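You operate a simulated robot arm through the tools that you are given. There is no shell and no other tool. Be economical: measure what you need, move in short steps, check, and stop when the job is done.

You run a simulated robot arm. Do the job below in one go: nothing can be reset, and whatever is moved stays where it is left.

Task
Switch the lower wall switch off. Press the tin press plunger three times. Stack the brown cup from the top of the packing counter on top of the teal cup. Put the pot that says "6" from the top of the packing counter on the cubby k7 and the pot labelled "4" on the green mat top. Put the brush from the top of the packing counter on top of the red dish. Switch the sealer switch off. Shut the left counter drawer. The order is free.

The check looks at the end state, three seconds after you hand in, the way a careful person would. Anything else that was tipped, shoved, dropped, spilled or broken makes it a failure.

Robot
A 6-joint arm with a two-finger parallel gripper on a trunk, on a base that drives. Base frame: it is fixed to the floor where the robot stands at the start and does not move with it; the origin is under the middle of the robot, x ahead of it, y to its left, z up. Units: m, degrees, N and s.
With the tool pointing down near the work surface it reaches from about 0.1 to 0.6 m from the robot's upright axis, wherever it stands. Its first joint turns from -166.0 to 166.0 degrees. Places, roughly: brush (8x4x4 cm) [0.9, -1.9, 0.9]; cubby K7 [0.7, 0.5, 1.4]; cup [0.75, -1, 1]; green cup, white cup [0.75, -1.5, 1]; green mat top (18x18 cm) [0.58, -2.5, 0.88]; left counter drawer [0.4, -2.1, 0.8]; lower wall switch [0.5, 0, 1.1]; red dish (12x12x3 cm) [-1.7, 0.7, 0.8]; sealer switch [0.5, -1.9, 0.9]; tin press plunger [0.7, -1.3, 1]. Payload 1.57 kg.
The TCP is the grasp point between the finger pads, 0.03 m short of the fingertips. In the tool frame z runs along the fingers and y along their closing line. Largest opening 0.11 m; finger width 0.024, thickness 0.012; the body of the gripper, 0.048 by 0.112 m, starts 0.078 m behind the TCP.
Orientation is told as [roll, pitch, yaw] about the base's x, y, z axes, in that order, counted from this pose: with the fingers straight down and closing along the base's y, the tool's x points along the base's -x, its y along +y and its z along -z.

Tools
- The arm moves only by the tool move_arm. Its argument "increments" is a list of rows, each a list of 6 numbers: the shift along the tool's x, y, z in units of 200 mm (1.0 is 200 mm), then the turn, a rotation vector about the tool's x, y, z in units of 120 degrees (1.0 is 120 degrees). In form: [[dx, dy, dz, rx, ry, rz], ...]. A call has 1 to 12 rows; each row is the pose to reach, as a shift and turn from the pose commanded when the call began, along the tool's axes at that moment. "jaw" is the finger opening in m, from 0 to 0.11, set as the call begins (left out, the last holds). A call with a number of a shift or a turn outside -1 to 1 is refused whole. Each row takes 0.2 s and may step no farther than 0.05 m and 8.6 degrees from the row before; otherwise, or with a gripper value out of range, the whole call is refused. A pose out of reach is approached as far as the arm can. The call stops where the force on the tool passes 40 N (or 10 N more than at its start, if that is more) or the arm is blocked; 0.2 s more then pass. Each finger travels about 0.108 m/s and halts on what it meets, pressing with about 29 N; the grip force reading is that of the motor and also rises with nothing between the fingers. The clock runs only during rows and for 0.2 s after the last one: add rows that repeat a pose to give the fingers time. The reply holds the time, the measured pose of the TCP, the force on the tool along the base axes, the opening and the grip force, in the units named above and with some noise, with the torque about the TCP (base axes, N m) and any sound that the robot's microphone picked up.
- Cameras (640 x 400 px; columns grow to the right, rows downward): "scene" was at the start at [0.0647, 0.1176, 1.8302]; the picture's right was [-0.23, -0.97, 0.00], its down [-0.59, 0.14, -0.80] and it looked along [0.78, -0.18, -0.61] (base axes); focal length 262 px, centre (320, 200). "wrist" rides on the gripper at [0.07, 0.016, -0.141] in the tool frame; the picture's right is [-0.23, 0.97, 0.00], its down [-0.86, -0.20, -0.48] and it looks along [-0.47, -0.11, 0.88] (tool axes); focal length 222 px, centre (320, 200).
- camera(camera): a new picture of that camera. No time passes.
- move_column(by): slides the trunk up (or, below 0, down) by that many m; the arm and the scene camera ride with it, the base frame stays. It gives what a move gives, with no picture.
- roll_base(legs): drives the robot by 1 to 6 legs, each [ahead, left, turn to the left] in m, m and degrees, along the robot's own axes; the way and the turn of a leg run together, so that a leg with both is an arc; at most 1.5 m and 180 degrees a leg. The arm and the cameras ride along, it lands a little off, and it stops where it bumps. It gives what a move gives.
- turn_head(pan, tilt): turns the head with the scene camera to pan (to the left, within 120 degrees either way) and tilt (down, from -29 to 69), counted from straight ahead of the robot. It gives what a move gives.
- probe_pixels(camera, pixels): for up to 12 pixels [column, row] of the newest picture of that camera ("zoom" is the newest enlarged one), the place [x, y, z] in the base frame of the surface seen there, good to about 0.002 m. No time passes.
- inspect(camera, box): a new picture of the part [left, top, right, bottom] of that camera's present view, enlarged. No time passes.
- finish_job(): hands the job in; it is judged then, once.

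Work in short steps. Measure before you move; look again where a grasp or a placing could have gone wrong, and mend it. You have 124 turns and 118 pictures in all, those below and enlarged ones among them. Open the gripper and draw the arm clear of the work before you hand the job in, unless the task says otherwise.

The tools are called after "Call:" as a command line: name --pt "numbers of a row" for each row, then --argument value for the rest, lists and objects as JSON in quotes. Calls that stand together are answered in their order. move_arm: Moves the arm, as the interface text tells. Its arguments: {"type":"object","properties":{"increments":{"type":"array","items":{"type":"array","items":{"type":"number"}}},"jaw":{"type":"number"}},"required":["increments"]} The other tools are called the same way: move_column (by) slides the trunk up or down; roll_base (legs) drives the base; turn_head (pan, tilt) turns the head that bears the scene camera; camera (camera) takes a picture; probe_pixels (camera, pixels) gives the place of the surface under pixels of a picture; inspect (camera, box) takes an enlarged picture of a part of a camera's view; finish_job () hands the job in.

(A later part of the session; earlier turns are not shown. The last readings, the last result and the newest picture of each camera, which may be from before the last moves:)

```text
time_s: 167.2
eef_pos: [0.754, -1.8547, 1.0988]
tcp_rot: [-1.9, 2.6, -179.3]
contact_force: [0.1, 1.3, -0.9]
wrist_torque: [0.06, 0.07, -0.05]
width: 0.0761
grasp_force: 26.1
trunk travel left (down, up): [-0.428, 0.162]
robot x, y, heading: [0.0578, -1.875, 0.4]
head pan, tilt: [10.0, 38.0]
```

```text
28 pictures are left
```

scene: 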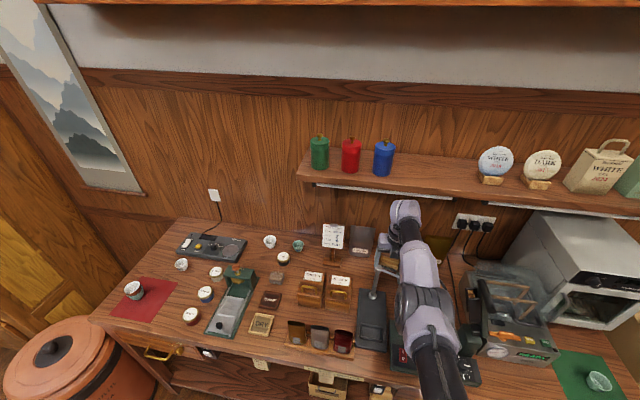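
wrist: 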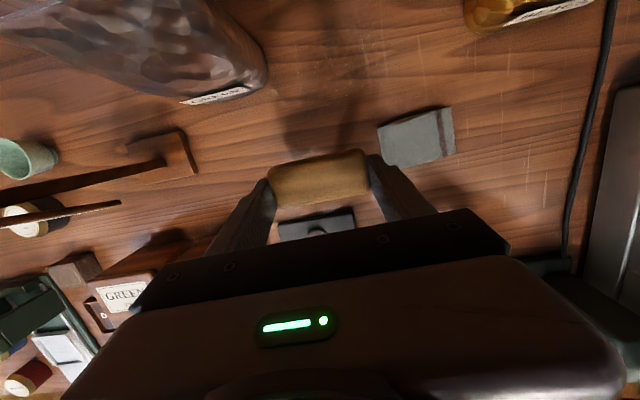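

The arm jammed and the hand pressed against the funnel rod. I stop and inspect closely.

Call:
inspect --camera "scene" --box '[340, 190, 480, 390]'

Call:
camera --camera "wrist"

```text
2.00 times, centred on (410, 290) of scene
```

zoom: 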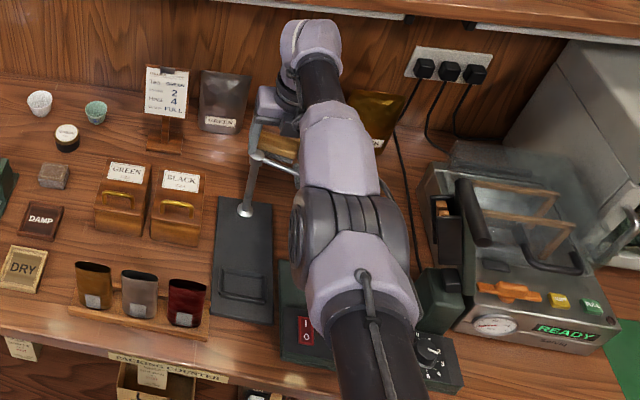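

```text
26 pictures are left
```

wrist: 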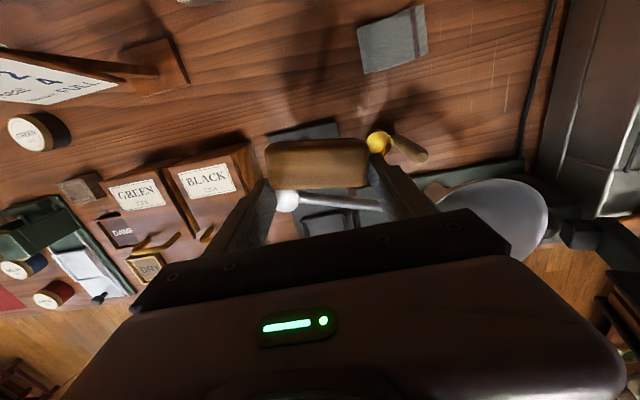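

The stand still stands; the brush sits just behind the rod. The jam is likely the wrist roll at its limit from the flip; I rotate the tool back a few degrees and raise slightly.

Call:
move_arm --pt "0.02 0 0 0 0 -0.02" --pt "0.04 0 -0.03 0 0 -0.04" --pt "0.04 0 -0.08 0 0 -0.05" --pt "0.04 0 -0.15 0 0 -0.05"

```text
time_s: 168.2
eef_pos: [0.7617, -1.8565, 1.1293]
tcp_rot: [-1.5, 3.0, -173.4]
contact_force: [-0.3, 0.6, -0.1]
wrist_torque: [-0.02, -0.02, 0.0]
width: 0.0761
grasp_force: 28.7
out of reach, approached as far as the arm can: row 2, 3
trunk travel left (down, up): [-0.428, 0.162]
robot x, y, heading: [0.059, -1.8767, 0.6]
head pan, tilt: [10.0, 38.0]
```

That freed it. I raise further to clear rod and funnel.

Call:
move_arm --pt "0 0 -0.08 0 0 -0.01" --pt "0 0 -0.16 0 0 -0.02" --pt "0 0 -0.25 0 0 -0.03"

Call:
inspect --camera "scene" --box '[340, 190, 480, 330]'

```text
time_s: 169.0
eef_pos: [0.7594, -1.8571, 1.1792]
tcp_rot: [-1.3, 3.0, -169.7]
contact_force: [0.2, 0.2, -1.0]
wrist_torque: [0.02, 0.01, 0.0]
width: 0.0762
grasp_force: 28.5
trunk travel left (down, up): [-0.428, 0.162]
robot x, y, heading: [0.058, -1.875, 0.6]
head pan, tilt: [10.0, 38.0]
```

```text
2.86 times, centred on (410, 260) of scene
```

zoom: 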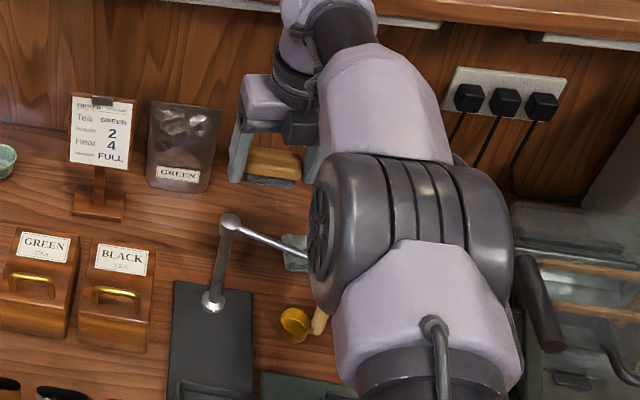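

The brush is clear above the rod. I drive back 0.35 m and inspect the stand.

Call:
move_column --by 0.04

Call:
roll_base --legs '[[-0.35, 0, 0]]'

Call:
camera --camera "scene"

Call:
inspect --camera "scene" --box '[270, 140, 440, 260]'

```text
time_s: 169.5
eef_pos: [0.7526, -1.8576, 1.1888]
tcp_rot: [-1.7, 1.9, -169.8]
contact_force: [1.4, -0.2, -8.7]
wrist_torque: [-0.01, 0.89, 0.03]
width: 0.0764
grasp_force: 28.8
trunk travel left (down, up): [-0.445, 0.145]
robot x, y, heading: [0.06, -1.8763, 0.2]
head pan, tilt: [10.0, 38.0]
stopped: the force on the tool passed its limit at 57 N (the readings are from after the stop); the commanded pose is now the measured one
```

```text
time_s: 171.7
eef_pos: [0.4067, -1.8614, 1.1882]
tcp_rot: [-1.5, 1.9, -170.0]
contact_force: [0.6, -0.1, -0.8]
wrist_torque: [-0.02, -0.01, 0.0]
width: 0.0763
grasp_force: 29.3
trunk travel left (down, up): [-0.445, 0.145]
robot x, y, heading: [-0.2887, -1.8772, 0.4]
head pan, tilt: [10.0, 38.0]
```

```text
24 pictures are left
```

scene: 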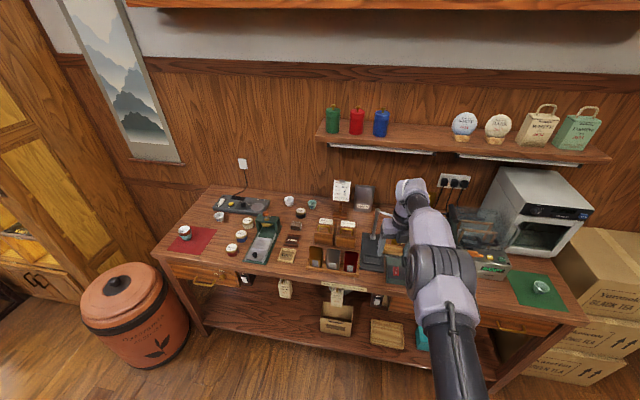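

```text
3.33 times, centred on (355, 200) of scene
```

zoom: 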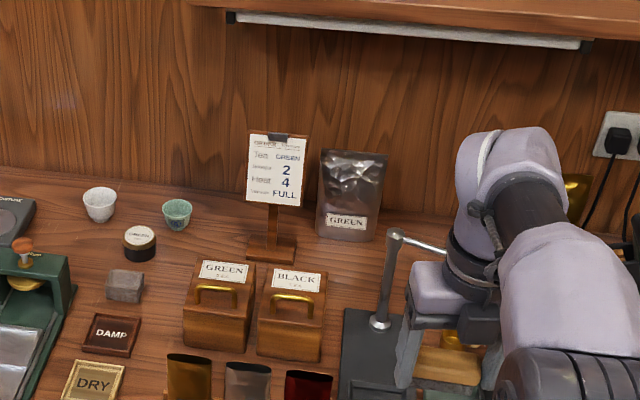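

All intact. Now I drive toward the tea table: left 1.5 m, then turn left 120° and look.

Call:
roll_base --legs '[[0, 1.5, 0], [0, 0.3, 0], [0, 0, 135]]'

Call:
turn_head --pan 20 --tilt 30

Call:
camera --camera "scene"

```text
time_s: 186.3
eef_pos: [-0.7883, 0.3998, 1.1871]
tcp_rot: [-1.6, 1.9, -35.5]
contact_force: [0.0, -0.3, -0.4]
wrist_torque: [0.0, -0.04, 0.02]
width: 0.0753
grasp_force: 28.6
trunk travel left (down, up): [-0.445, 0.145]
robot x, y, heading: [-0.2863, -0.0857, 134.7]
head pan, tilt: [10.0, 38.0]
```

```text
time_s: 187.1
eef_pos: [-0.7879, 0.3997, 1.1878]
tcp_rot: [-1.6, 1.9, -35.5]
contact_force: [-0.1, 0.3, -0.3]
wrist_torque: [0.0, 0.0, 0.01]
width: 0.0756
grasp_force: 29.3
trunk travel left (down, up): [-0.445, 0.145]
robot x, y, heading: [-0.2909, -0.0847, 134.8]
head pan, tilt: [20.0, 30.0]
```

```text
22 pictures are left
```

scene: 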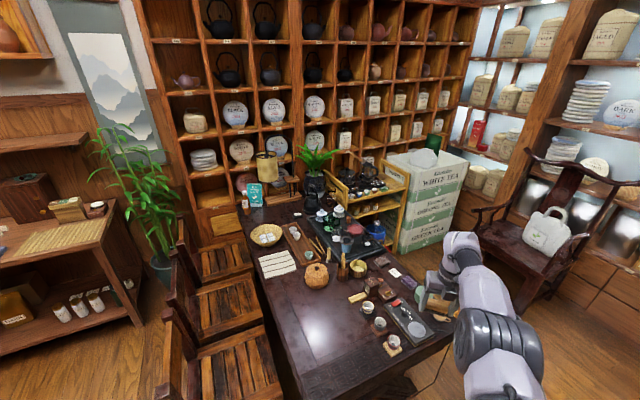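

I zoom into the table's tray to locate the red dish.

Call:
inspect --camera "scene" --box '[310, 195, 450, 345]'

Call:
probe_pixels --camera "zoom" --pixels '[[155, 130], [135, 130], [175, 130], [155, 120], [155, 142], [200, 290], [240, 120], [330, 320]]'

Call:
probe_pixels --camera "scene" --pixels '[[300, 390], [390, 360], [445, 335], [250, 230], [280, 330], [370, 245]]'

```text
2.67 times, centred on (380, 270) of scene
```

zoom: 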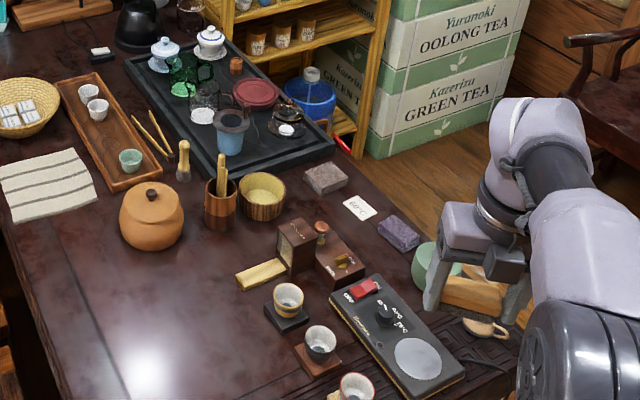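

```text
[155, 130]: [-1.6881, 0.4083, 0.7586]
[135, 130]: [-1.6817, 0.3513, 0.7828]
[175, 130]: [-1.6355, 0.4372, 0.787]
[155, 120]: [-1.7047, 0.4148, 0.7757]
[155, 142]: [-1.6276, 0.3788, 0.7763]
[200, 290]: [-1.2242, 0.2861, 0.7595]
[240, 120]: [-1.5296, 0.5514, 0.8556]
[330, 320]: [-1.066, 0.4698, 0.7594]
```

```text
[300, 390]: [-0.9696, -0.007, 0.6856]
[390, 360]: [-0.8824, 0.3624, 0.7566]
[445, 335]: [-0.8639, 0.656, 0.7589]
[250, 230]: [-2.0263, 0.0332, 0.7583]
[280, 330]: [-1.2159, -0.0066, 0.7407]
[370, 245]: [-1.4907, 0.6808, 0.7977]
```

Red dish at (257,94) in the zoom. I probe it plus the floor space beyond the table's far side.

Call:
probe_pixels --camera "zoom" --pixels '[[257, 94], [235, 92], [279, 92], [257, 83], [257, 107], [430, 160], [390, 155], [410, 190], [350, 110], [340, 130], [300, 100], [590, 80]]'

Call:
turn_head --pan -20 --tilt 30

Call:
camera --camera "scene"

Call:
probe_pixels --camera "scene" --pixels '[[60, 260], [110, 230], [200, 250], [250, 280], [180, 220], [300, 240], [400, 300], [300, 330], [450, 330], [120, 260], [160, 190], [330, 290]]'

```text
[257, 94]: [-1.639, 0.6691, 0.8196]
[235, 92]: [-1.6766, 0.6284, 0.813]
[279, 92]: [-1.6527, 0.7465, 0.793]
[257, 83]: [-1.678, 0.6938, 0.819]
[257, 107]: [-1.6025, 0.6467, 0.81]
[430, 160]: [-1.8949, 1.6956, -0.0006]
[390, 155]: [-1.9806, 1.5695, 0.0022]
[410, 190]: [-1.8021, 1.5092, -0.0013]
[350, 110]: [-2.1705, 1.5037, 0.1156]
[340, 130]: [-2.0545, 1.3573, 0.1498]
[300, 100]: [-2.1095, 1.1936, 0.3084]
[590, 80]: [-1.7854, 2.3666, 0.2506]
```

```text
time_s: 188.1
eef_pos: [-0.7878, 0.4009, 1.1883]
tcp_rot: [-1.6, 2.0, -35.5]
contact_force: [0.5, 0.2, -0.5]
wrist_torque: [-0.04, -0.01, 0.02]
width: 0.0755
grasp_force: 28.5
trunk travel left (down, up): [-0.445, 0.145]
robot x, y, heading: [-0.2915, -0.0847, 134.8]
head pan, tilt: [-20.0, 30.0]
```

```text
20 pictures are left
```

scene: 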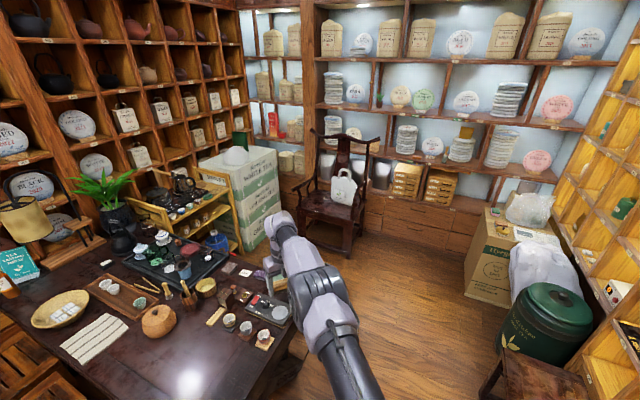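

```text
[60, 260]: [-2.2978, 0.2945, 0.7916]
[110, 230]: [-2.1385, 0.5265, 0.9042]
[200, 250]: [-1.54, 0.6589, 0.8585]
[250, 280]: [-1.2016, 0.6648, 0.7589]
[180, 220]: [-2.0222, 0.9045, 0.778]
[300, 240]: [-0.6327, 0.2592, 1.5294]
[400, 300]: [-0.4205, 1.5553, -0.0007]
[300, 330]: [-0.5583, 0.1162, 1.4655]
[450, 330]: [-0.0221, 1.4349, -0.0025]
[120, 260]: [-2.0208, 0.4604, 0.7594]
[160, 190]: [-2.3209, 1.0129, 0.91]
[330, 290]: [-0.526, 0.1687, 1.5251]
```

Dish ≈ (-1.64,0.67), top z ≈ 0.82. The floor beyond the table (y>0.8) is free; I drive around to (-1.45,1.15), facing the dish.

Call:
move_column --by 0.1

Call:
roll_base --legs '[[0.92, -0.775, 0], [0, 0, 113.4]]'

```text
time_s: 189.5
eef_pos: [-0.7872, 0.4004, 1.288]
tcp_rot: [-1.6, 2.1, -35.5]
contact_force: [-0.8, 0.4, 0.1]
wrist_torque: [0.0, -0.03, 0.02]
width: 0.0754
grasp_force: 28.8
trunk travel left (down, up): [-0.545, 0.045]
robot x, y, heading: [-0.2907, -0.0846, 134.7]
head pan, tilt: [-20.0, 30.0]
```

```text
time_s: 200.3
eef_pos: [-0.637, 0.4689, 1.2871]
tcp_rot: [-1.6, 2.0, 77.4]
contact_force: [-0.2, 0.7, -0.2]
wrist_torque: [0.01, 0.0, -0.02]
width: 0.0745
grasp_force: 29.3
trunk travel left (down, up): [-0.545, 0.045]
robot x, y, heading: [-0.3836, 1.1153, -112.2]
head pan, tilt: [-20.0, 30.0]
```

Now I slide to (-1.45,1.15) and look at the dish with both cameras.

Call:
roll_base --legs '[[0.371, -1.0, 0]]'

Call:
turn_head --pan 0 --tilt 50

Call:
camera --camera "scene"

```text
time_s: 205.8
eef_pos: [-1.7137, 0.5127, 1.2882]
tcp_rot: [-1.6, 1.9, 77.1]
contact_force: [0.7, 0.5, -1.4]
wrist_torque: [0.0, 0.01, -0.03]
width: 0.075
grasp_force: 28.4
trunk travel left (down, up): [-0.545, 0.045]
robot x, y, heading: [-1.457, 1.158, -112.5]
head pan, tilt: [-20.0, 30.0]
```

```text
time_s: 206.6
eef_pos: [-1.7125, 0.5122, 1.2884]
tcp_rot: [-1.4, 1.9, 77.1]
contact_force: [0.2, -1.3, -1.0]
wrist_torque: [-0.01, -0.02, 0.0]
width: 0.075
grasp_force: 29.3
trunk travel left (down, up): [-0.545, 0.045]
robot x, y, heading: [-1.4592, 1.1584, -112.8]
head pan, tilt: [0.0, 50.0]
```

```text
19 pictures are left
```

scene: 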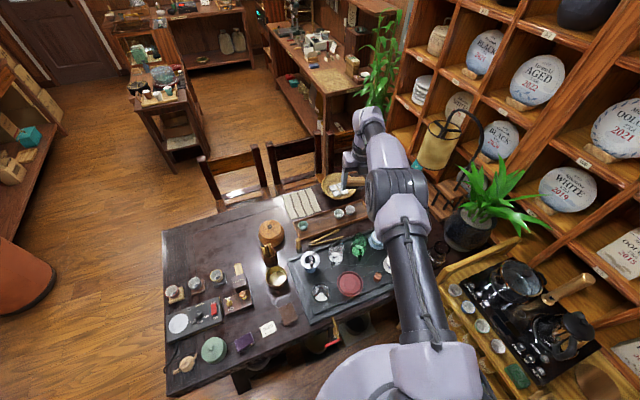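

Red dish at (349,283). I zoom and probe its rim.

Call:
inspect --camera "scene" --box '[285, 215, 405, 325]'

Call:
probe_pixels --camera "zoom" --pixels '[[290, 240], [350, 240], [320, 215], [320, 262], [320, 240], [320, 268], [375, 240], [275, 245], [250, 240], [320, 150]]'

```text
3.64 times, centred on (345, 270) of scene
```

zoom: 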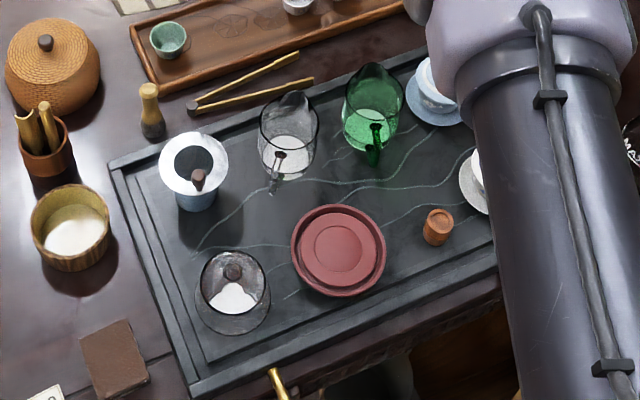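

```text
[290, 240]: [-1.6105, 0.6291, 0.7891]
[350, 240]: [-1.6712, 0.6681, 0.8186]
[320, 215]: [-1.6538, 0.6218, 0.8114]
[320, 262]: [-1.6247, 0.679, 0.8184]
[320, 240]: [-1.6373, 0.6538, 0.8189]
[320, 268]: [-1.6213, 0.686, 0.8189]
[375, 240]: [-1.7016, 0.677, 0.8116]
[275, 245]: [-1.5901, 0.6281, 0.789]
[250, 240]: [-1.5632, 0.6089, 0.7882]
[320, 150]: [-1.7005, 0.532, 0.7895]
```

Dish centre ≈ (-1.652,0.674), top z ≈ 0.819. I move the hand over it, restoring the pitch of the grasp (≈10°), and look with the wrist camera.

Call:
move_arm --pt "-0.2 -0.03 0 0 0.015 0" --pt "-0.4 -0.055 0 0 0.03 0" --pt "-0.6 -0.08 0 0 0.045 0" --pt "-0.75 -0.1 0 0 0.06 0" --pt "-0.857 -0.112 0 0 0.071 0"

Call:
camera --camera "wrist"

```text
time_s: 207.8
eef_pos: [-1.6531, 0.6749, 1.2826]
tcp_rot: [-1.7, 10.5, 76.8]
contact_force: [0.3, -0.1, -1.1]
wrist_torque: [0.04, 0.01, 0.02]
width: 0.0747
grasp_force: 29.4
trunk travel left (down, up): [-0.545, 0.045]
robot x, y, heading: [-1.4586, 1.1581, -112.8]
head pan, tilt: [0.0, 50.0]
```

```text
17 pictures are left
```

wrist: 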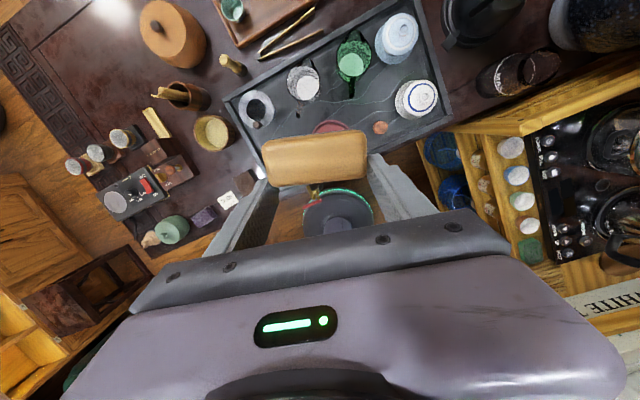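

I check the brush's level by probing its top corners.

Call:
probe_pixels --camera "wrist" --pixels '[[275, 148], [355, 138], [275, 178], [355, 173], [315, 160], [330, 127]]'

```text
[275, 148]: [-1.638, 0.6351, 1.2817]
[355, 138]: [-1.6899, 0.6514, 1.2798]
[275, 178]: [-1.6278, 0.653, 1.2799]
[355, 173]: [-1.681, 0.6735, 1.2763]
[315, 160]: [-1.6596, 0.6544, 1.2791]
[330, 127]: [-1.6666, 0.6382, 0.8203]
```

Brush is nearly level, centre (-1.659,0.654). I correct toward the dish centre and lower by trunk to about 1 cm above.

Call:
move_arm --pt "-0.105 -0.012 0 0 0 0"

Call:
move_column --by -0.4

Call:
camera --camera "wrist"

Call:
inspect --camera "scene" --box '[260, 150, 420, 290]'

```text
time_s: 208.2
eef_pos: [-1.6445, 0.6952, 1.2797]
tcp_rot: [-1.6, 10.6, 76.8]
contact_force: [-0.5, -0.2, -0.3]
wrist_torque: [0.0, 0.04, -0.04]
width: 0.0747
grasp_force: 29.0
trunk travel left (down, up): [-0.545, 0.045]
robot x, y, heading: [-1.4567, 1.1579, -112.6]
head pan, tilt: [0.0, 50.0]
```

```text
time_s: 212.1
eef_pos: [-1.6462, 0.6948, 0.8786]
tcp_rot: [-1.6, 10.3, 76.8]
contact_force: [0.1, -0.1, -1.4]
wrist_torque: [0.04, 0.01, 0.01]
width: 0.0746
grasp_force: 28.6
trunk travel left (down, up): [-0.145, 0.445]
robot x, y, heading: [-1.4551, 1.157, -112.5]
head pan, tilt: [0.0, 50.0]
```

```text
16 pictures are left
```

wrist: 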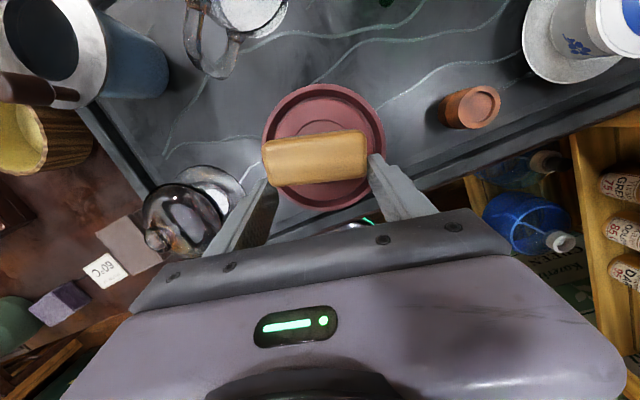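

```text
2.86 times, centred on (340, 220) of scene
```

zoom: 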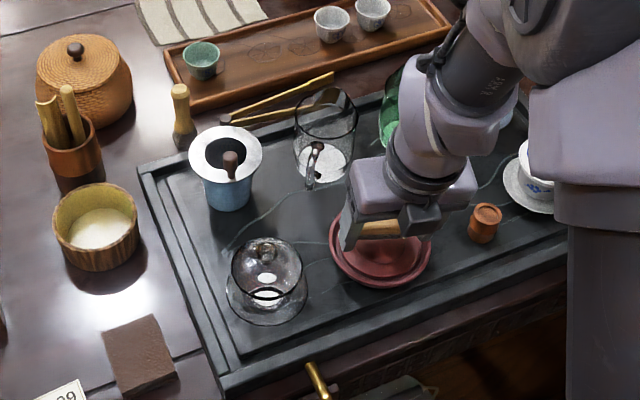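

Brush is centred over the dish, ~1.8 cm above. I lower gently.

Call:
move_arm --pt "-0.008 0 0.04 0 0 0" --pt "-0.012 0 0.062 0 0 0" --pt "-0.014 0 0.075 0 0 0" --pt "-0.016 0 0.083 0 0 0"

```text
time_s: 213.1
eef_pos: [-1.6439, 0.6948, 0.8625]
tcp_rot: [-1.5, 10.6, 77.0]
contact_force: [2.0, 0.5, 20.2]
wrist_torque: [-0.02, 0.61, 0.03]
width: 0.0743
grasp_force: 28.8
trunk travel left (down, up): [-0.145, 0.445]
robot x, y, heading: [-1.4538, 1.1585, -112.7]
head pan, tilt: [0.0, 50.0]
```

Contact (20 N). I ease 1 mm, release, and raise by the trunk.

Call:
move_arm --pt "0.001 0 -0.008 0 0 0"

Call:
move_arm --pt "0 0 0 0 0 0" --pt "0 0 0 0 0 0" --jaw 0.098

Call:
move_column --by 0.4

Call:
inspect --camera "scene" --box '[260, 190, 420, 330]'

```text
time_s: 213.5
eef_pos: [-1.6458, 0.6942, 0.8638]
tcp_rot: [-1.7, 10.4, 76.9]
contact_force: [1.5, -4.3, 8.0]
wrist_torque: [-0.19, 0.29, 0.11]
width: 0.0748
grasp_force: 29.6
trunk travel left (down, up): [-0.145, 0.445]
robot x, y, heading: [-1.4568, 1.1597, -112.6]
head pan, tilt: [0.0, 50.0]
```

```text
time_s: 214.1
eef_pos: [-1.6448, 0.6944, 0.8645]
tcp_rot: [-1.5, 10.3, 76.9]
contact_force: [-0.5, 0.0, 0.1]
wrist_torque: [0.01, 0.01, 0.0]
width: 0.0981
grasp_force: 0.1
trunk travel left (down, up): [-0.145, 0.445]
robot x, y, heading: [-1.4577, 1.1568, -112.9]
head pan, tilt: [0.0, 50.0]
```

```text
time_s: 217.9
eef_pos: [-1.6438, 0.6954, 1.2642]
tcp_rot: [-1.7, 10.5, 76.9]
contact_force: [0.1, 0.4, -0.3]
wrist_torque: [0.0, -0.02, -0.02]
width: 0.0977
grasp_force: 0.1
trunk travel left (down, up): [-0.545, 0.045]
robot x, y, heading: [-1.4586, 1.1594, -112.8]
head pan, tilt: [0.0, 50.0]
```

```text
2.86 times, centred on (340, 260) of scene
```

zoom: 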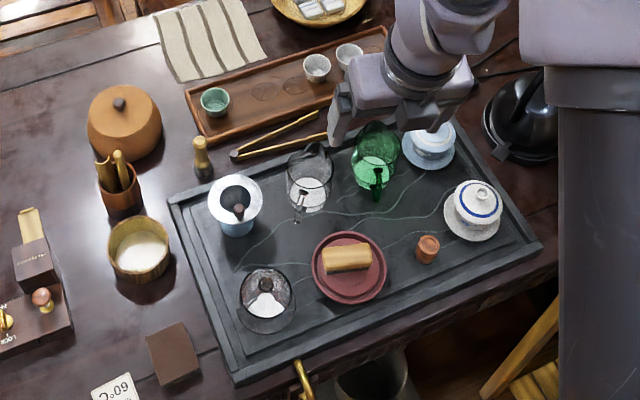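

Brush rests on the red dish. Now I unflip the tool (−170° about its axis) before leaving for pot "6".

Call:
move_arm --pt "0 0 0 0 0 -0.07" --pt "0 0 0 0 0 -0.14" --pt "0 0 0 0 0 -0.21" --pt "0 0 0 0 0 -0.28" --pt "0 0 0 0 0 -0.35" --pt "0 0 0 0 0 -0.42" --pt "0 0 0 0 0 -0.49" --pt "0 0 0 0 0 -0.56" --pt "0 0 0 0 0 -0.63" --pt "0 0 0 0 0 -0.7" --pt "0 0 0 0 0 -0.75"

Call:
move_arm --pt "0 0 0 0 0 -0.07" --pt "0 0 0 0 0 -0.14" --pt "0 0 0 0 0 -0.21" --pt "0 0 0 0 0 -0.28" --pt "0 0 0 0 0 -0.35" --pt "0 0 0 0 0 -0.42" --pt "0 0 0 0 0 -0.49" --pt "0 0 0 0 0 -0.56" --pt "0 0 0 0 0 -0.63" --pt "0 0 0 0 0 -0.669"

Call:
roll_base --legs '[[-0.4, 1.0, 0]]'

```text
time_s: 220.3
eef_pos: [-1.644, 0.6958, 1.263]
tcp_rot: [10.4, 1.6, 167.3]
contact_force: [-0.5, -0.2, -0.3]
wrist_torque: [0.0, -0.03, 0.02]
width: 0.0978
grasp_force: 0.2
trunk travel left (down, up): [-0.545, 0.045]
robot x, y, heading: [-1.4547, 1.1609, -112.9]
head pan, tilt: [0.0, 50.0]
```

```text
time_s: 222.5
eef_pos: [-1.6446, 0.6954, 1.2638]
tcp_rot: [3.3, -10.0, -112.9]
contact_force: [0.7, 0.4, 0.2]
wrist_torque: [-0.03, 0.02, -0.04]
width: 0.0978
grasp_force: 0.0
trunk travel left (down, up): [-0.545, 0.045]
robot x, y, heading: [-1.4573, 1.1595, -112.5]
head pan, tilt: [0.0, 50.0]
```

```text
time_s: 228.0
eef_pos: [-0.5608, 0.6793, 1.2639]
tcp_rot: [3.3, -10.0, -112.7]
contact_force: [0.6, 0.1, -0.3]
wrist_torque: [0.01, -0.03, -0.01]
width: 0.098
grasp_force: 0.0
trunk travel left (down, up): [-0.545, 0.045]
robot x, y, heading: [-0.3732, 1.147, -112.2]
head pan, tilt: [0.0, 50.0]
```

I drive back to near the start, face +x, and lower the trunk to view K7 at eye level.

Call:
roll_base --legs '[[1.057, 0.453, 0], [0, 0, 112.2]]'

Call:
move_column --by -0.35

Call:
turn_head --pan 30 --tilt 10

Call:
inspect --camera "scene" --box '[220, 120, 420, 280]'

```text
time_s: 238.5
eef_pos: [0.152, 0.0133, 1.2629]
tcp_rot: [3.3, -10.0, 0.0]
contact_force: [0.2, -0.5, -0.9]
wrist_torque: [-0.01, 0.0, -0.01]
width: 0.0981
grasp_force: 0.1
trunk travel left (down, up): [-0.545, 0.045]
robot x, y, heading: [-0.3527, 0.0067, 0.2]
head pan, tilt: [0.0, 50.0]
```

```text
time_s: 242.0
eef_pos: [0.1527, 0.0128, 0.9142]
tcp_rot: [3.2, -10.1, 0.0]
contact_force: [-0.2, 0.3, -0.5]
wrist_torque: [0.01, 0.02, 0.02]
width: 0.098
grasp_force: 0.1
trunk travel left (down, up): [-0.195, 0.395]
robot x, y, heading: [-0.3493, 0.0056, 0.1]
head pan, tilt: [0.0, 50.0]
```

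```text
time_s: 243.0
eef_pos: [0.1517, 0.0129, 0.913]
tcp_rot: [3.2, -10.1, 0.0]
contact_force: [0.2, 0.1, 0.6]
wrist_torque: [-0.01, 0.03, -0.02]
width: 0.0978
grasp_force: 0.1
trunk travel left (down, up): [-0.195, 0.395]
robot x, y, heading: [-0.3451, 0.0056, 0.1]
head pan, tilt: [30.0, 10.0]
```

```text
2.50 times, centred on (320, 200) of scene
```

zoom: 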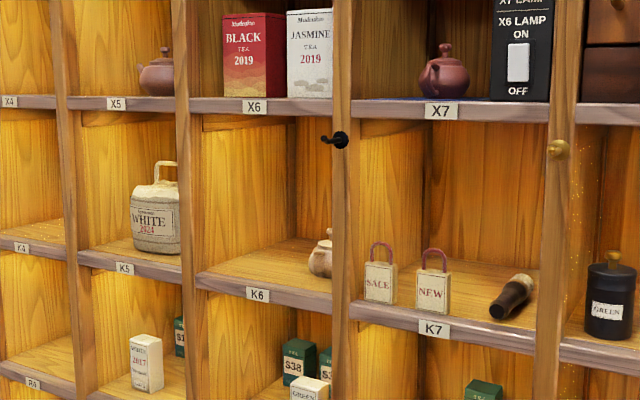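

Call:
probe_pixels --camera "zoom" --pixels '[[382, 244], [434, 250], [367, 280], [396, 285], [418, 290], [449, 295], [500, 312], [527, 280], [450, 123], [550, 128], [548, 300], [352, 250]]'

```text
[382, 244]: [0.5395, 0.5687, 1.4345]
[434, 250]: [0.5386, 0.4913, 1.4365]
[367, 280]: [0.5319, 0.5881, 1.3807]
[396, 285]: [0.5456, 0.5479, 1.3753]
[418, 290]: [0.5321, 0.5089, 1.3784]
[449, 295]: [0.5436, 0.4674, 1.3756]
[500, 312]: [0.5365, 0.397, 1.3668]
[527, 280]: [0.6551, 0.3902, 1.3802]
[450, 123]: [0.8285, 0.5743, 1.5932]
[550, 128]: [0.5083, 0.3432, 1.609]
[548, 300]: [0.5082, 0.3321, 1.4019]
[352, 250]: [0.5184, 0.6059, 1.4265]
```

Bag handles reach 1.436, the X7 lip is ~1.595; I have a plan for a 47° entry. Now I raise the trunk and drive to pot "6".

Call:
move_column --by 0.3

Call:
roll_base --legs '[[0.06, -1.48, 0]]'

Call:
roll_base --legs '[[0.39, 0, 0]]'

Call:
move_arm --pt "-0.1 0 0 0.01 -0.065 0" --pt "-0.2 0 0 0.02 -0.13 0" --pt "-0.3 0 0 0.027 -0.195 0" --pt "-0.4 0 0 0.027 -0.26 0" --pt "-0.5 0 0 0.027 -0.308 0" --jaw 0.075

```text
time_s: 246.0
eef_pos: [0.1524, 0.0121, 1.2138]
tcp_rot: [3.3, -10.0, 0.0]
contact_force: [-0.9, 0.0, 0.2]
wrist_torque: [0.02, -0.02, 0.01]
width: 0.0979
grasp_force: 0.1
trunk travel left (down, up): [-0.495, 0.095]
robot x, y, heading: [-0.3512, 0.0055, 0.1]
head pan, tilt: [30.0, 10.0]
```

```text
time_s: 253.4
eef_pos: [0.2231, -1.47, 1.2143]
tcp_rot: [3.2, -10.0, 0.2]
contact_force: [-0.7, -0.2, 0.1]
wrist_torque: [0.01, -0.01, 0.03]
width: 0.098
grasp_force: 0.1
trunk travel left (down, up): [-0.495, 0.095]
robot x, y, heading: [-0.2803, -1.4843, 0.4]
head pan, tilt: [30.0, 10.0]
```

```text
time_s: 255.8
eef_pos: [0.6142, -1.4684, 1.2147]
tcp_rot: [3.3, -10.0, 0.2]
contact_force: [-0.3, 0.2, 0.1]
wrist_torque: [-0.02, 0.01, 0.01]
width: 0.098
grasp_force: 0.0
trunk travel left (down, up): [-0.495, 0.095]
robot x, y, heading: [0.1136, -1.4788, 0.4]
head pan, tilt: [30.0, 10.0]
```

```text
time_s: 257.1
eef_pos: [0.7107, -1.4667, 1.2318]
tcp_rot: [0.6, -47.0, -1.3]
contact_force: [-0.4, -0.7, 0.3]
wrist_torque: [-0.05, 0.01, 0.02]
width: 0.075
grasp_force: 0.0
out of reach, approached as far as the arm can: row 2
trunk travel left (down, up): [-0.495, 0.095]
robot x, y, heading: [0.111, -1.4752, 0.6]
head pan, tilt: [30.0, 10.0]
```

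Tilt is 47°. I lower to z ≈1.06 and extend over pot "6", then take a wrist view.

Call:
move_column --by -0.17

Call:
move_arm --pt "-0.136 0 0.146 0 0 0.004" --pt "-0.272 0 0.292 0 0 0.008" --pt "-0.409 0 0.438 0 0 0.01" --pt "-0.545 0 0.585 0 0 0.01" --pt "-0.682 0 0.731 0 0 0.01"

Call:
camera --camera "wrist"

```text
time_s: 259.0
eef_pos: [0.7101, -1.4672, 1.0615]
tcp_rot: [0.7, -46.9, -1.3]
contact_force: [-0.1, -0.3, 0.6]
wrist_torque: [0.0, 0.01, -0.01]
width: 0.0751
grasp_force: 0.1
trunk travel left (down, up): [-0.325, 0.265]
robot x, y, heading: [0.1134, -1.4765, 0.5]
head pan, tilt: [30.0, 10.0]
```

```text
time_s: 260.2
eef_pos: [0.9044, -1.4711, 1.0603]
tcp_rot: [1.9, -47.0, -3.2]
contact_force: [0.4, -0.8, 1.2]
wrist_torque: [0.0, 0.05, 0.02]
width: 0.0748
grasp_force: 0.1
out of reach, approached as far as the arm can: row 5
trunk travel left (down, up): [-0.325, 0.265]
robot x, y, heading: [0.1122, -1.4813, 0.5]
head pan, tilt: [30.0, 10.0]
```

```text
12 pictures are left
```

wrist: 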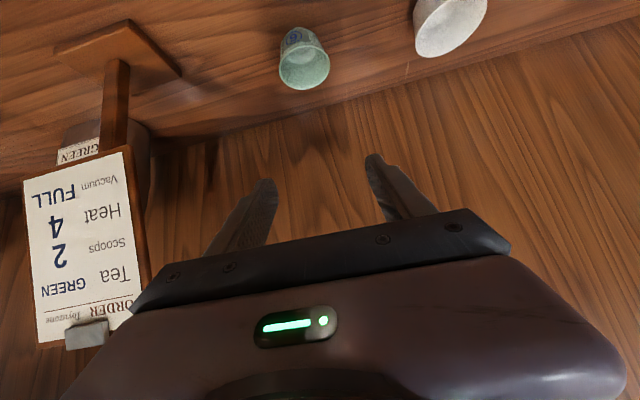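

Reach ends at x 0.904; the pot is at 0.935. I check how much room the base has to move forward by looking down.

Call:
turn_head --pan 25 --tilt 69

Call:
camera --camera "scene"

```text
time_s: 261.4
eef_pos: [0.9028, -1.4718, 1.0617]
tcp_rot: [1.8, -46.8, -3.1]
contact_force: [-0.1, -0.1, 0.1]
wrist_torque: [-0.02, -0.01, 0.0]
width: 0.0751
grasp_force: 0.0
trunk travel left (down, up): [-0.325, 0.265]
robot x, y, heading: [0.1118, -1.4797, 0.5]
head pan, tilt: [25.0, 68.8]
```

```text
11 pictures are left
```

scene: 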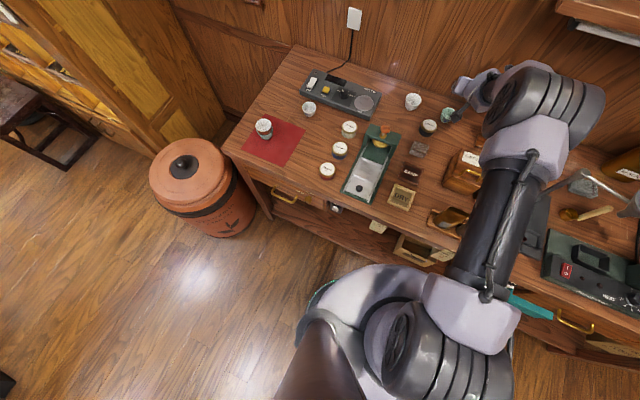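

I probe the base's edge and lower shelf front.

Call:
probe_pixels --camera "scene" --pixels '[[306, 312], [313, 297], [325, 286], [345, 274], [380, 267], [410, 272], [350, 240], [370, 250], [330, 225], [300, 325]]'

```text
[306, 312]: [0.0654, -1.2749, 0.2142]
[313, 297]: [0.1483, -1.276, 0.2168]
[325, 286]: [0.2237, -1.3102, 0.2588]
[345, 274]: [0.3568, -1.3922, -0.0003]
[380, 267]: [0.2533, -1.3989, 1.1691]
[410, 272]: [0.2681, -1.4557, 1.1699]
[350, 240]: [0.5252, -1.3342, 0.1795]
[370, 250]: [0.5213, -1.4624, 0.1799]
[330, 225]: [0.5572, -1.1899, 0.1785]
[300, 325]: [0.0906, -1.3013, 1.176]
```

Base radius is only ~0.21, so there's ~0.15 m to spare. I retract the arm 8 cm, drive forward 0.10 m, and undo the small twist.

Call:
move_arm --pt "0.136 0 -0.146 0 0 -0.015" --pt "0.273 0 -0.292 0 0 -0.03"

Call:
roll_base --legs '[[0.1, 0, 0]]'

Call:
camera --camera "wrist"

```text
time_s: 262.1
eef_pos: [0.8232, -1.4681, 1.062]
tcp_rot: [-1.8, -47.0, 2.1]
contact_force: [-0.7, 0.1, -0.2]
wrist_torque: [0.01, -0.01, -0.01]
width: 0.075
grasp_force: 0.2
trunk travel left (down, up): [-0.325, 0.265]
robot x, y, heading: [0.1119, -1.4805, 0.6]
head pan, tilt: [25.0, 68.8]
```

```text
time_s: 263.2
eef_pos: [0.9234, -1.4684, 1.061]
tcp_rot: [-1.9, -46.9, 2.1]
contact_force: [1.1, 0.4, -0.2]
wrist_torque: [-0.02, 0.0, 0.02]
width: 0.0751
grasp_force: 0.0
trunk travel left (down, up): [-0.325, 0.265]
robot x, y, heading: [0.2167, -1.4758, 0.4]
head pan, tilt: [25.0, 68.8]
```

```text
10 pictures are left
```

wrist: 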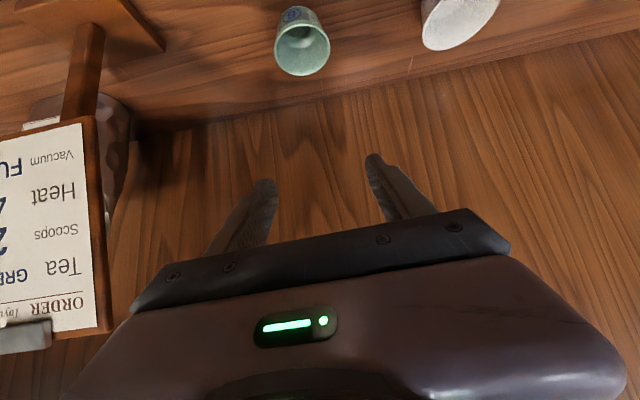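

I undo the twist, shift to x 0.93, and lower by the trunk in two steps.

Call:
move_arm --pt "-0.02 0.005 0.022 0 0 0.021"

Call:
move_column --by -0.1

Call:
camera --camera "wrist"

Call:
probe_pixels --camera "wrist" --pixels '[[310, 150], [290, 110], [340, 110], [315, 80], [315, 125], [315, 140]]'

```text
time_s: 263.6
eef_pos: [0.9287, -1.4674, 1.0615]
tcp_rot: [0.9, -46.9, -1.6]
contact_force: [-0.4, -0.6, 0.4]
wrist_torque: [0.02, -0.02, 0.01]
width: 0.0749
grasp_force: 0.0
trunk travel left (down, up): [-0.325, 0.265]
robot x, y, heading: [0.2078, -1.4746, 0.3]
head pan, tilt: [25.0, 68.8]
```

```text
time_s: 264.9
eef_pos: [0.9292, -1.4671, 0.9619]
tcp_rot: [0.7, -47.0, -1.6]
contact_force: [0.1, -0.1, -0.3]
wrist_torque: [0.0, -0.01, 0.02]
width: 0.0751
grasp_force: 0.0
trunk travel left (down, up): [-0.225, 0.365]
robot x, y, heading: [0.2112, -1.4772, 0.5]
head pan, tilt: [25.0, 68.8]
```

```text
9 pictures are left
```

wrist: 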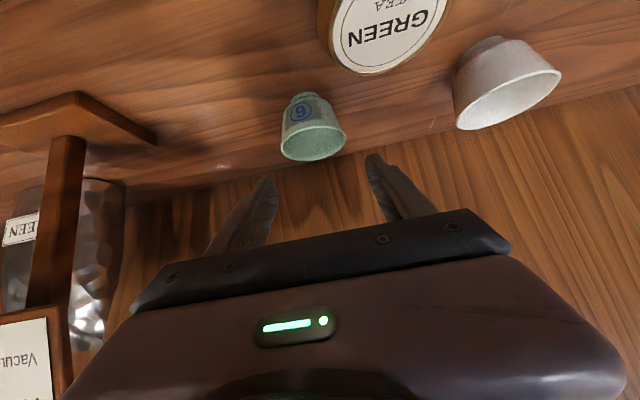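

```text
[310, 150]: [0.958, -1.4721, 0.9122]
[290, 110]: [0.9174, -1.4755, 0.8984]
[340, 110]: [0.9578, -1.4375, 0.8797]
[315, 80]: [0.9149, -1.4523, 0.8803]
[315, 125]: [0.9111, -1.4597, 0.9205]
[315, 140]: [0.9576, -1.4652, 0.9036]
```

Pot is aligned. I lower 4 cm, close, and lift.

Call:
move_column --by -0.039

Call:
move_arm --pt "0 0 0 0 0 0" --pt "0 0 0 0 0 0" --pt "0 0 0 0 0 0" --pt "0 0 0 0 0 0" --jaw 0

Call:
move_column --by 0.1

Call:
camera --camera "wrist"

```text
time_s: 265.8
eef_pos: [0.9281, -1.4673, 0.9228]
tcp_rot: [0.7, -47.1, -1.6]
contact_force: [-0.2, 0.2, -0.7]
wrist_torque: [0.01, 0.0, 0.01]
width: 0.0749
grasp_force: 0.0
trunk travel left (down, up): [-0.186, 0.404]
robot x, y, heading: [0.2116, -1.4775, 0.6]
head pan, tilt: [25.0, 68.8]
```

```text
time_s: 266.8
eef_pos: [0.9287, -1.466, 0.9236]
tcp_rot: [0.8, -47.0, -1.5]
contact_force: [1.9, -0.2, 2.3]
wrist_torque: [-0.06, -0.04, 0.02]
width: 0.0497
grasp_force: 29.3
trunk travel left (down, up): [-0.186, 0.404]
robot x, y, heading: [0.2105, -1.4764, 0.3]
head pan, tilt: [25.0, 68.8]
```

```text
time_s: 268.1
eef_pos: [0.9287, -1.4666, 1.0234]
tcp_rot: [0.8, -46.9, -1.6]
contact_force: [0.3, -0.3, -1.1]
wrist_torque: [-0.03, -0.01, -0.02]
width: 0.0498
grasp_force: 29.2
trunk travel left (down, up): [-0.286, 0.304]
robot x, y, heading: [0.2119, -1.4765, 0.3]
head pan, tilt: [25.0, 68.8]
```

```text
8 pictures are left
```

wrist: 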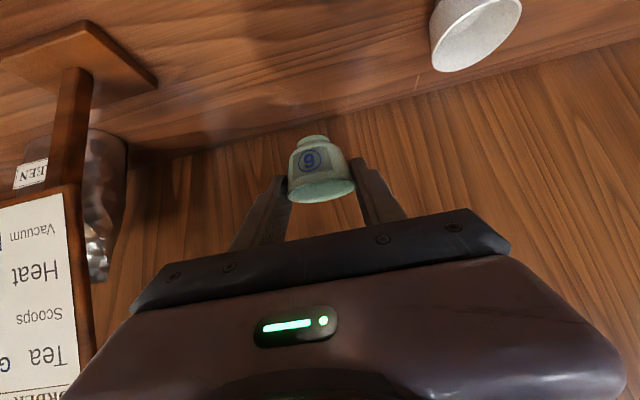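

Pot "6" is held. I raise, back off 0.61 m, then drive left to y ≈ 0.2.

Call:
move_column --by 0.12

Call:
roll_base --legs '[[-0.61, 0, 0], [0, 1.4, 0], [0, 0.28, 0]]'

```text
time_s: 269.6
eef_pos: [0.9283, -1.4673, 1.1425]
tcp_rot: [0.8, -47.0, -1.6]
contact_force: [0.7, -0.1, 0.0]
wrist_torque: [0.0, 0.03, -0.01]
width: 0.0498
grasp_force: 29.1
trunk travel left (down, up): [-0.406, 0.184]
robot x, y, heading: [0.212, -1.4764, 0.5]
head pan, tilt: [25.0, 68.8]
```

```text
time_s: 281.1
eef_pos: [0.3052, 0.205, 1.1435]
tcp_rot: [0.8, -46.8, -1.8]
contact_force: [0.0, 0.2, -0.6]
wrist_torque: [0.0, 0.03, -0.01]
width: 0.0494
grasp_force: 29.0
trunk travel left (down, up): [-0.406, 0.184]
robot x, y, heading: [-0.4115, 0.1981, 0.3]
head pan, tilt: [25.0, 68.8]
```

I raise the arm to the entry height (z ≈1.438) and line up with the right lane of K7 (y 0.425).

Call:
move_arm --pt "-0.04 0 -0.21 0 0 0" --pt "-0.085 0 -0.42 0 0 0" --pt "-0.13 0 -0.63 0 0 0" --pt "-0.17 0 -0.843 0 0 0"

Call:
move_column --by 0.155

Call:
roll_base --legs '[[0.1, 0.22, 0]]'

Call:
turn_head --pan 8 --tilt 25

Call:
camera --camera "scene"

```text
time_s: 282.1
eef_pos: [0.2051, 0.2062, 1.2844]
tcp_rot: [0.8, -47.1, -1.7]
contact_force: [-1.5, 0.8, -0.5]
wrist_torque: [-0.04, -0.03, 0.0]
width: 0.0495
grasp_force: 28.7
trunk travel left (down, up): [-0.406, 0.184]
robot x, y, heading: [-0.4105, 0.1968, 0.3]
head pan, tilt: [25.0, 68.8]
```

```text
time_s: 283.9
eef_pos: [0.2066, 0.2073, 1.4376]
tcp_rot: [0.8, -46.8, -1.6]
contact_force: [-0.4, -0.5, 0.1]
wrist_torque: [-0.06, -0.02, 0.0]
width: 0.0498
grasp_force: 29.3
trunk travel left (down, up): [-0.561, 0.029]
robot x, y, heading: [-0.4108, 0.1958, 0.5]
head pan, tilt: [25.0, 68.8]
```

```text
time_s: 285.7
eef_pos: [0.3052, 0.4241, 1.4382]
tcp_rot: [0.9, -46.9, -1.9]
contact_force: [0.0, -0.4, 0.0]
wrist_torque: [-0.01, -0.01, -0.02]
width: 0.0494
grasp_force: 29.1
trunk travel left (down, up): [-0.561, 0.029]
robot x, y, heading: [-0.3153, 0.4135, 0.5]
head pan, tilt: [25.0, 68.8]
```

```text
time_s: 286.8
eef_pos: [0.3056, 0.4244, 1.4377]
tcp_rot: [0.8, -46.8, -1.9]
contact_force: [0.2, -0.8, -0.2]
wrist_torque: [0.0, 0.02, 0.02]
width: 0.0494
grasp_force: 28.9
trunk travel left (down, up): [-0.561, 0.029]
robot x, y, heading: [-0.3113, 0.4166, -0.2]
head pan, tilt: [8.0, 25.0]
```

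```text
7 pictures are left
```

scene: 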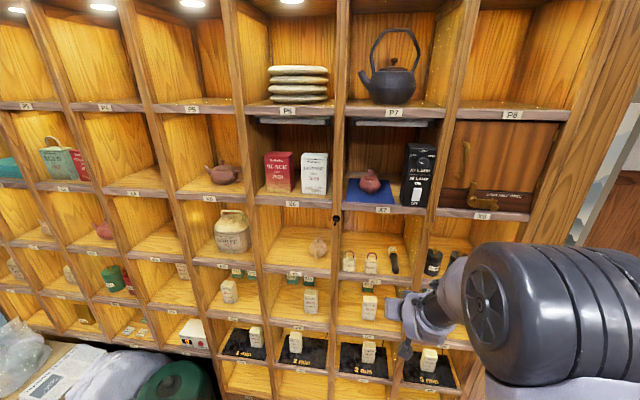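

Path looks clear (brass hook at y 0.343 stays outside the hand's edge at 0.369). I drive ahead 0.27 m.

Call:
roll_base --legs '[[0.27, 0, 0]]'

Call:
camera --camera "wrist"

```text
time_s: 288.8
eef_pos: [0.5767, 0.425, 1.4378]
tcp_rot: [0.7, -46.9, -1.8]
contact_force: [-0.8, -0.2, -0.8]
wrist_torque: [-0.02, 0.02, 0.0]
width: 0.0495
grasp_force: 28.8
trunk travel left (down, up): [-0.561, 0.029]
robot x, y, heading: [-0.0387, 0.419, 0.4]
head pan, tilt: [8.0, 25.0]
```

```text
6 pictures are left
```

wrist: 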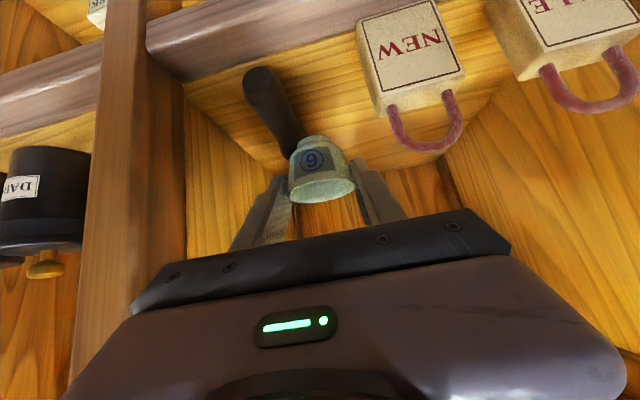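

The pot hangs right of the NEW bag. I go in a bit more, shift left to y 0.47 behind the bags, then further in and down to z ≈1.41.

Call:
move_arm --pt "-0.102 0 0.11 0 0 0" --pt "-0.102 0.1 0.11 0 0 0" --pt "-0.102 0.225 0.11 0 0 0" --pt "-0.11 0.225 0.205 0 0 0" --pt "-0.0955 0.225 0.3075 0 0 0"

Call:
inspect --camera "scene" --box '[280, 180, 480, 320]'

```text
time_s: 289.9
eef_pos: [0.6356, 0.4711, 1.41]
tcp_rot: [0.8, -46.8, -1.7]
contact_force: [0.0, 0.2, -0.9]
wrist_torque: [-0.02, 0.0, 0.0]
width: 0.0496
grasp_force: 29.1
trunk travel left (down, up): [-0.561, 0.029]
robot x, y, heading: [-0.0377, 0.4136, 0.1]
head pan, tilt: [8.0, 25.0]
```

```text
2.86 times, centred on (380, 250) of scene
```

zoom: 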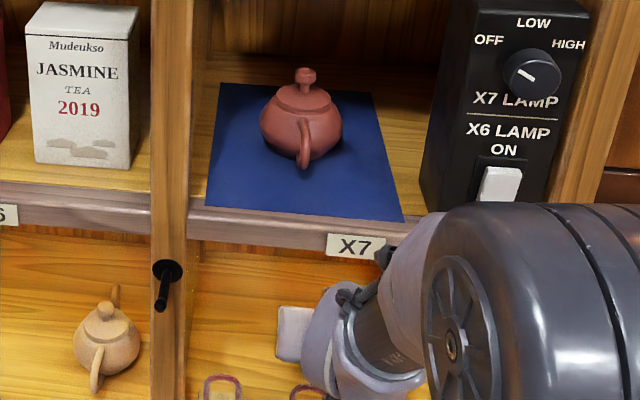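

Clear. I lower the last 1.7 cm in small steps.

Call:
move_arm --pt "0.025 0 0.023 0 0 0" --pt "0.04 0 0.037 0 0 0" --pt "0.052 0 0.048 0 0 0" --pt "0.061 0 0.057 0 0 0"

Call:
camera --camera "wrist"

```text
time_s: 290.9
eef_pos: [0.6354, 0.471, 1.3936]
tcp_rot: [0.7, -46.9, -1.8]
contact_force: [-0.4, 0.6, -1.0]
wrist_torque: [0.0, -0.01, -0.01]
width: 0.0493
grasp_force: 28.9
trunk travel left (down, up): [-0.561, 0.029]
robot x, y, heading: [-0.0378, 0.4172, 0.1]
head pan, tilt: [8.0, 25.0]
```

```text
4 pictures are left
```

wrist: 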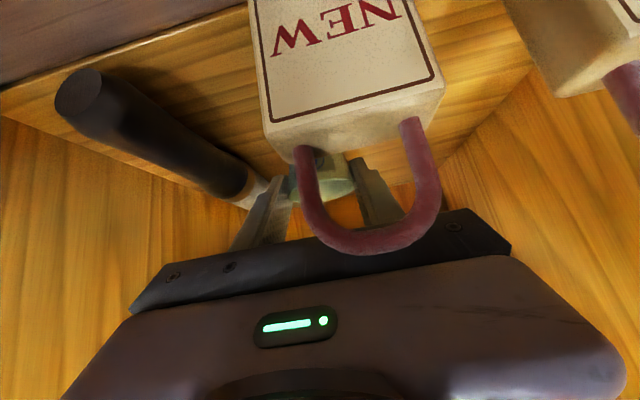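

No contact yet; I lower 2–3 mm more, then open only slightly (brush is near the right finger).

Call:
move_arm --pt "0.004 0 0.0035 0 0 0" --pt "0.0075 0 0.007 0 0 0" --pt "0.011 0 0.0105 0 0 0"

```text
time_s: 291.8
eef_pos: [0.6351, 0.4696, 1.3923]
tcp_rot: [0.8, -47.3, -1.8]
contact_force: [1.6, -0.2, 19.2]
wrist_torque: [-0.06, -0.15, 0.01]
width: 0.0495
grasp_force: 28.9
trunk travel left (down, up): [-0.561, 0.029]
robot x, y, heading: [-0.0398, 0.4194, 0.3]
head pan, tilt: [8.0, 25.0]
```

Contact made. I open to 0.060, rise 3 cm, close the jaw, and retrace the lane out.

Call:
move_arm --pt "-0.004 0 -0.0035 0 0 0" --pt "-0.004 0 -0.0035 0 0 0" --jaw 0.06

Call:
move_arm --pt "-0.03 0 -0.028 0 0 0" --pt "-0.07 0 -0.065 0 0 0" --pt "-0.11 0 -0.102 0 0 0"

Call:
inspect --camera "wrist" --box '[160, 60, 480, 300]'

```text
time_s: 292.4
eef_pos: [0.6349, 0.4699, 1.392]
tcp_rot: [0.8, -46.9, -1.9]
contact_force: [0.6, 0.1, 0.7]
wrist_torque: [0.02, 0.02, -0.01]
width: 0.0601
grasp_force: 0.2
trunk travel left (down, up): [-0.561, 0.029]
robot x, y, heading: [-0.0401, 0.4167, 0.2]
head pan, tilt: [8.0, 25.0]
```

```text
time_s: 293.1
eef_pos: [0.6352, 0.4695, 1.4227]
tcp_rot: [0.9, -47.0, -2.0]
contact_force: [0.4, -0.3, 1.2]
wrist_torque: [0.04, -0.02, -0.03]
width: 0.0598
grasp_force: 0.0
trunk travel left (down, up): [-0.561, 0.029]
robot x, y, heading: [-0.0393, 0.4169, -0.0]
head pan, tilt: [8.0, 25.0]
```

```text
1.67 times, centred on (320, 180) of wrist
```

zoom: 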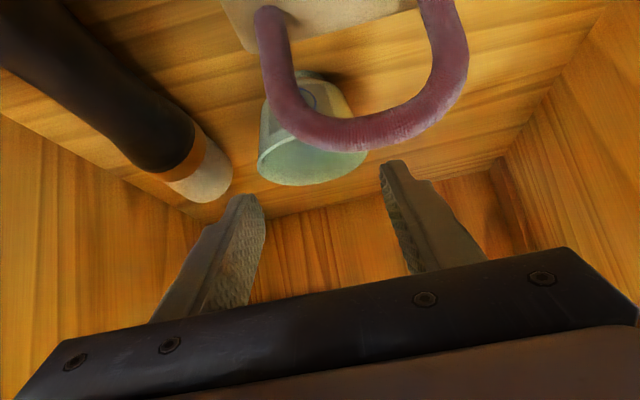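

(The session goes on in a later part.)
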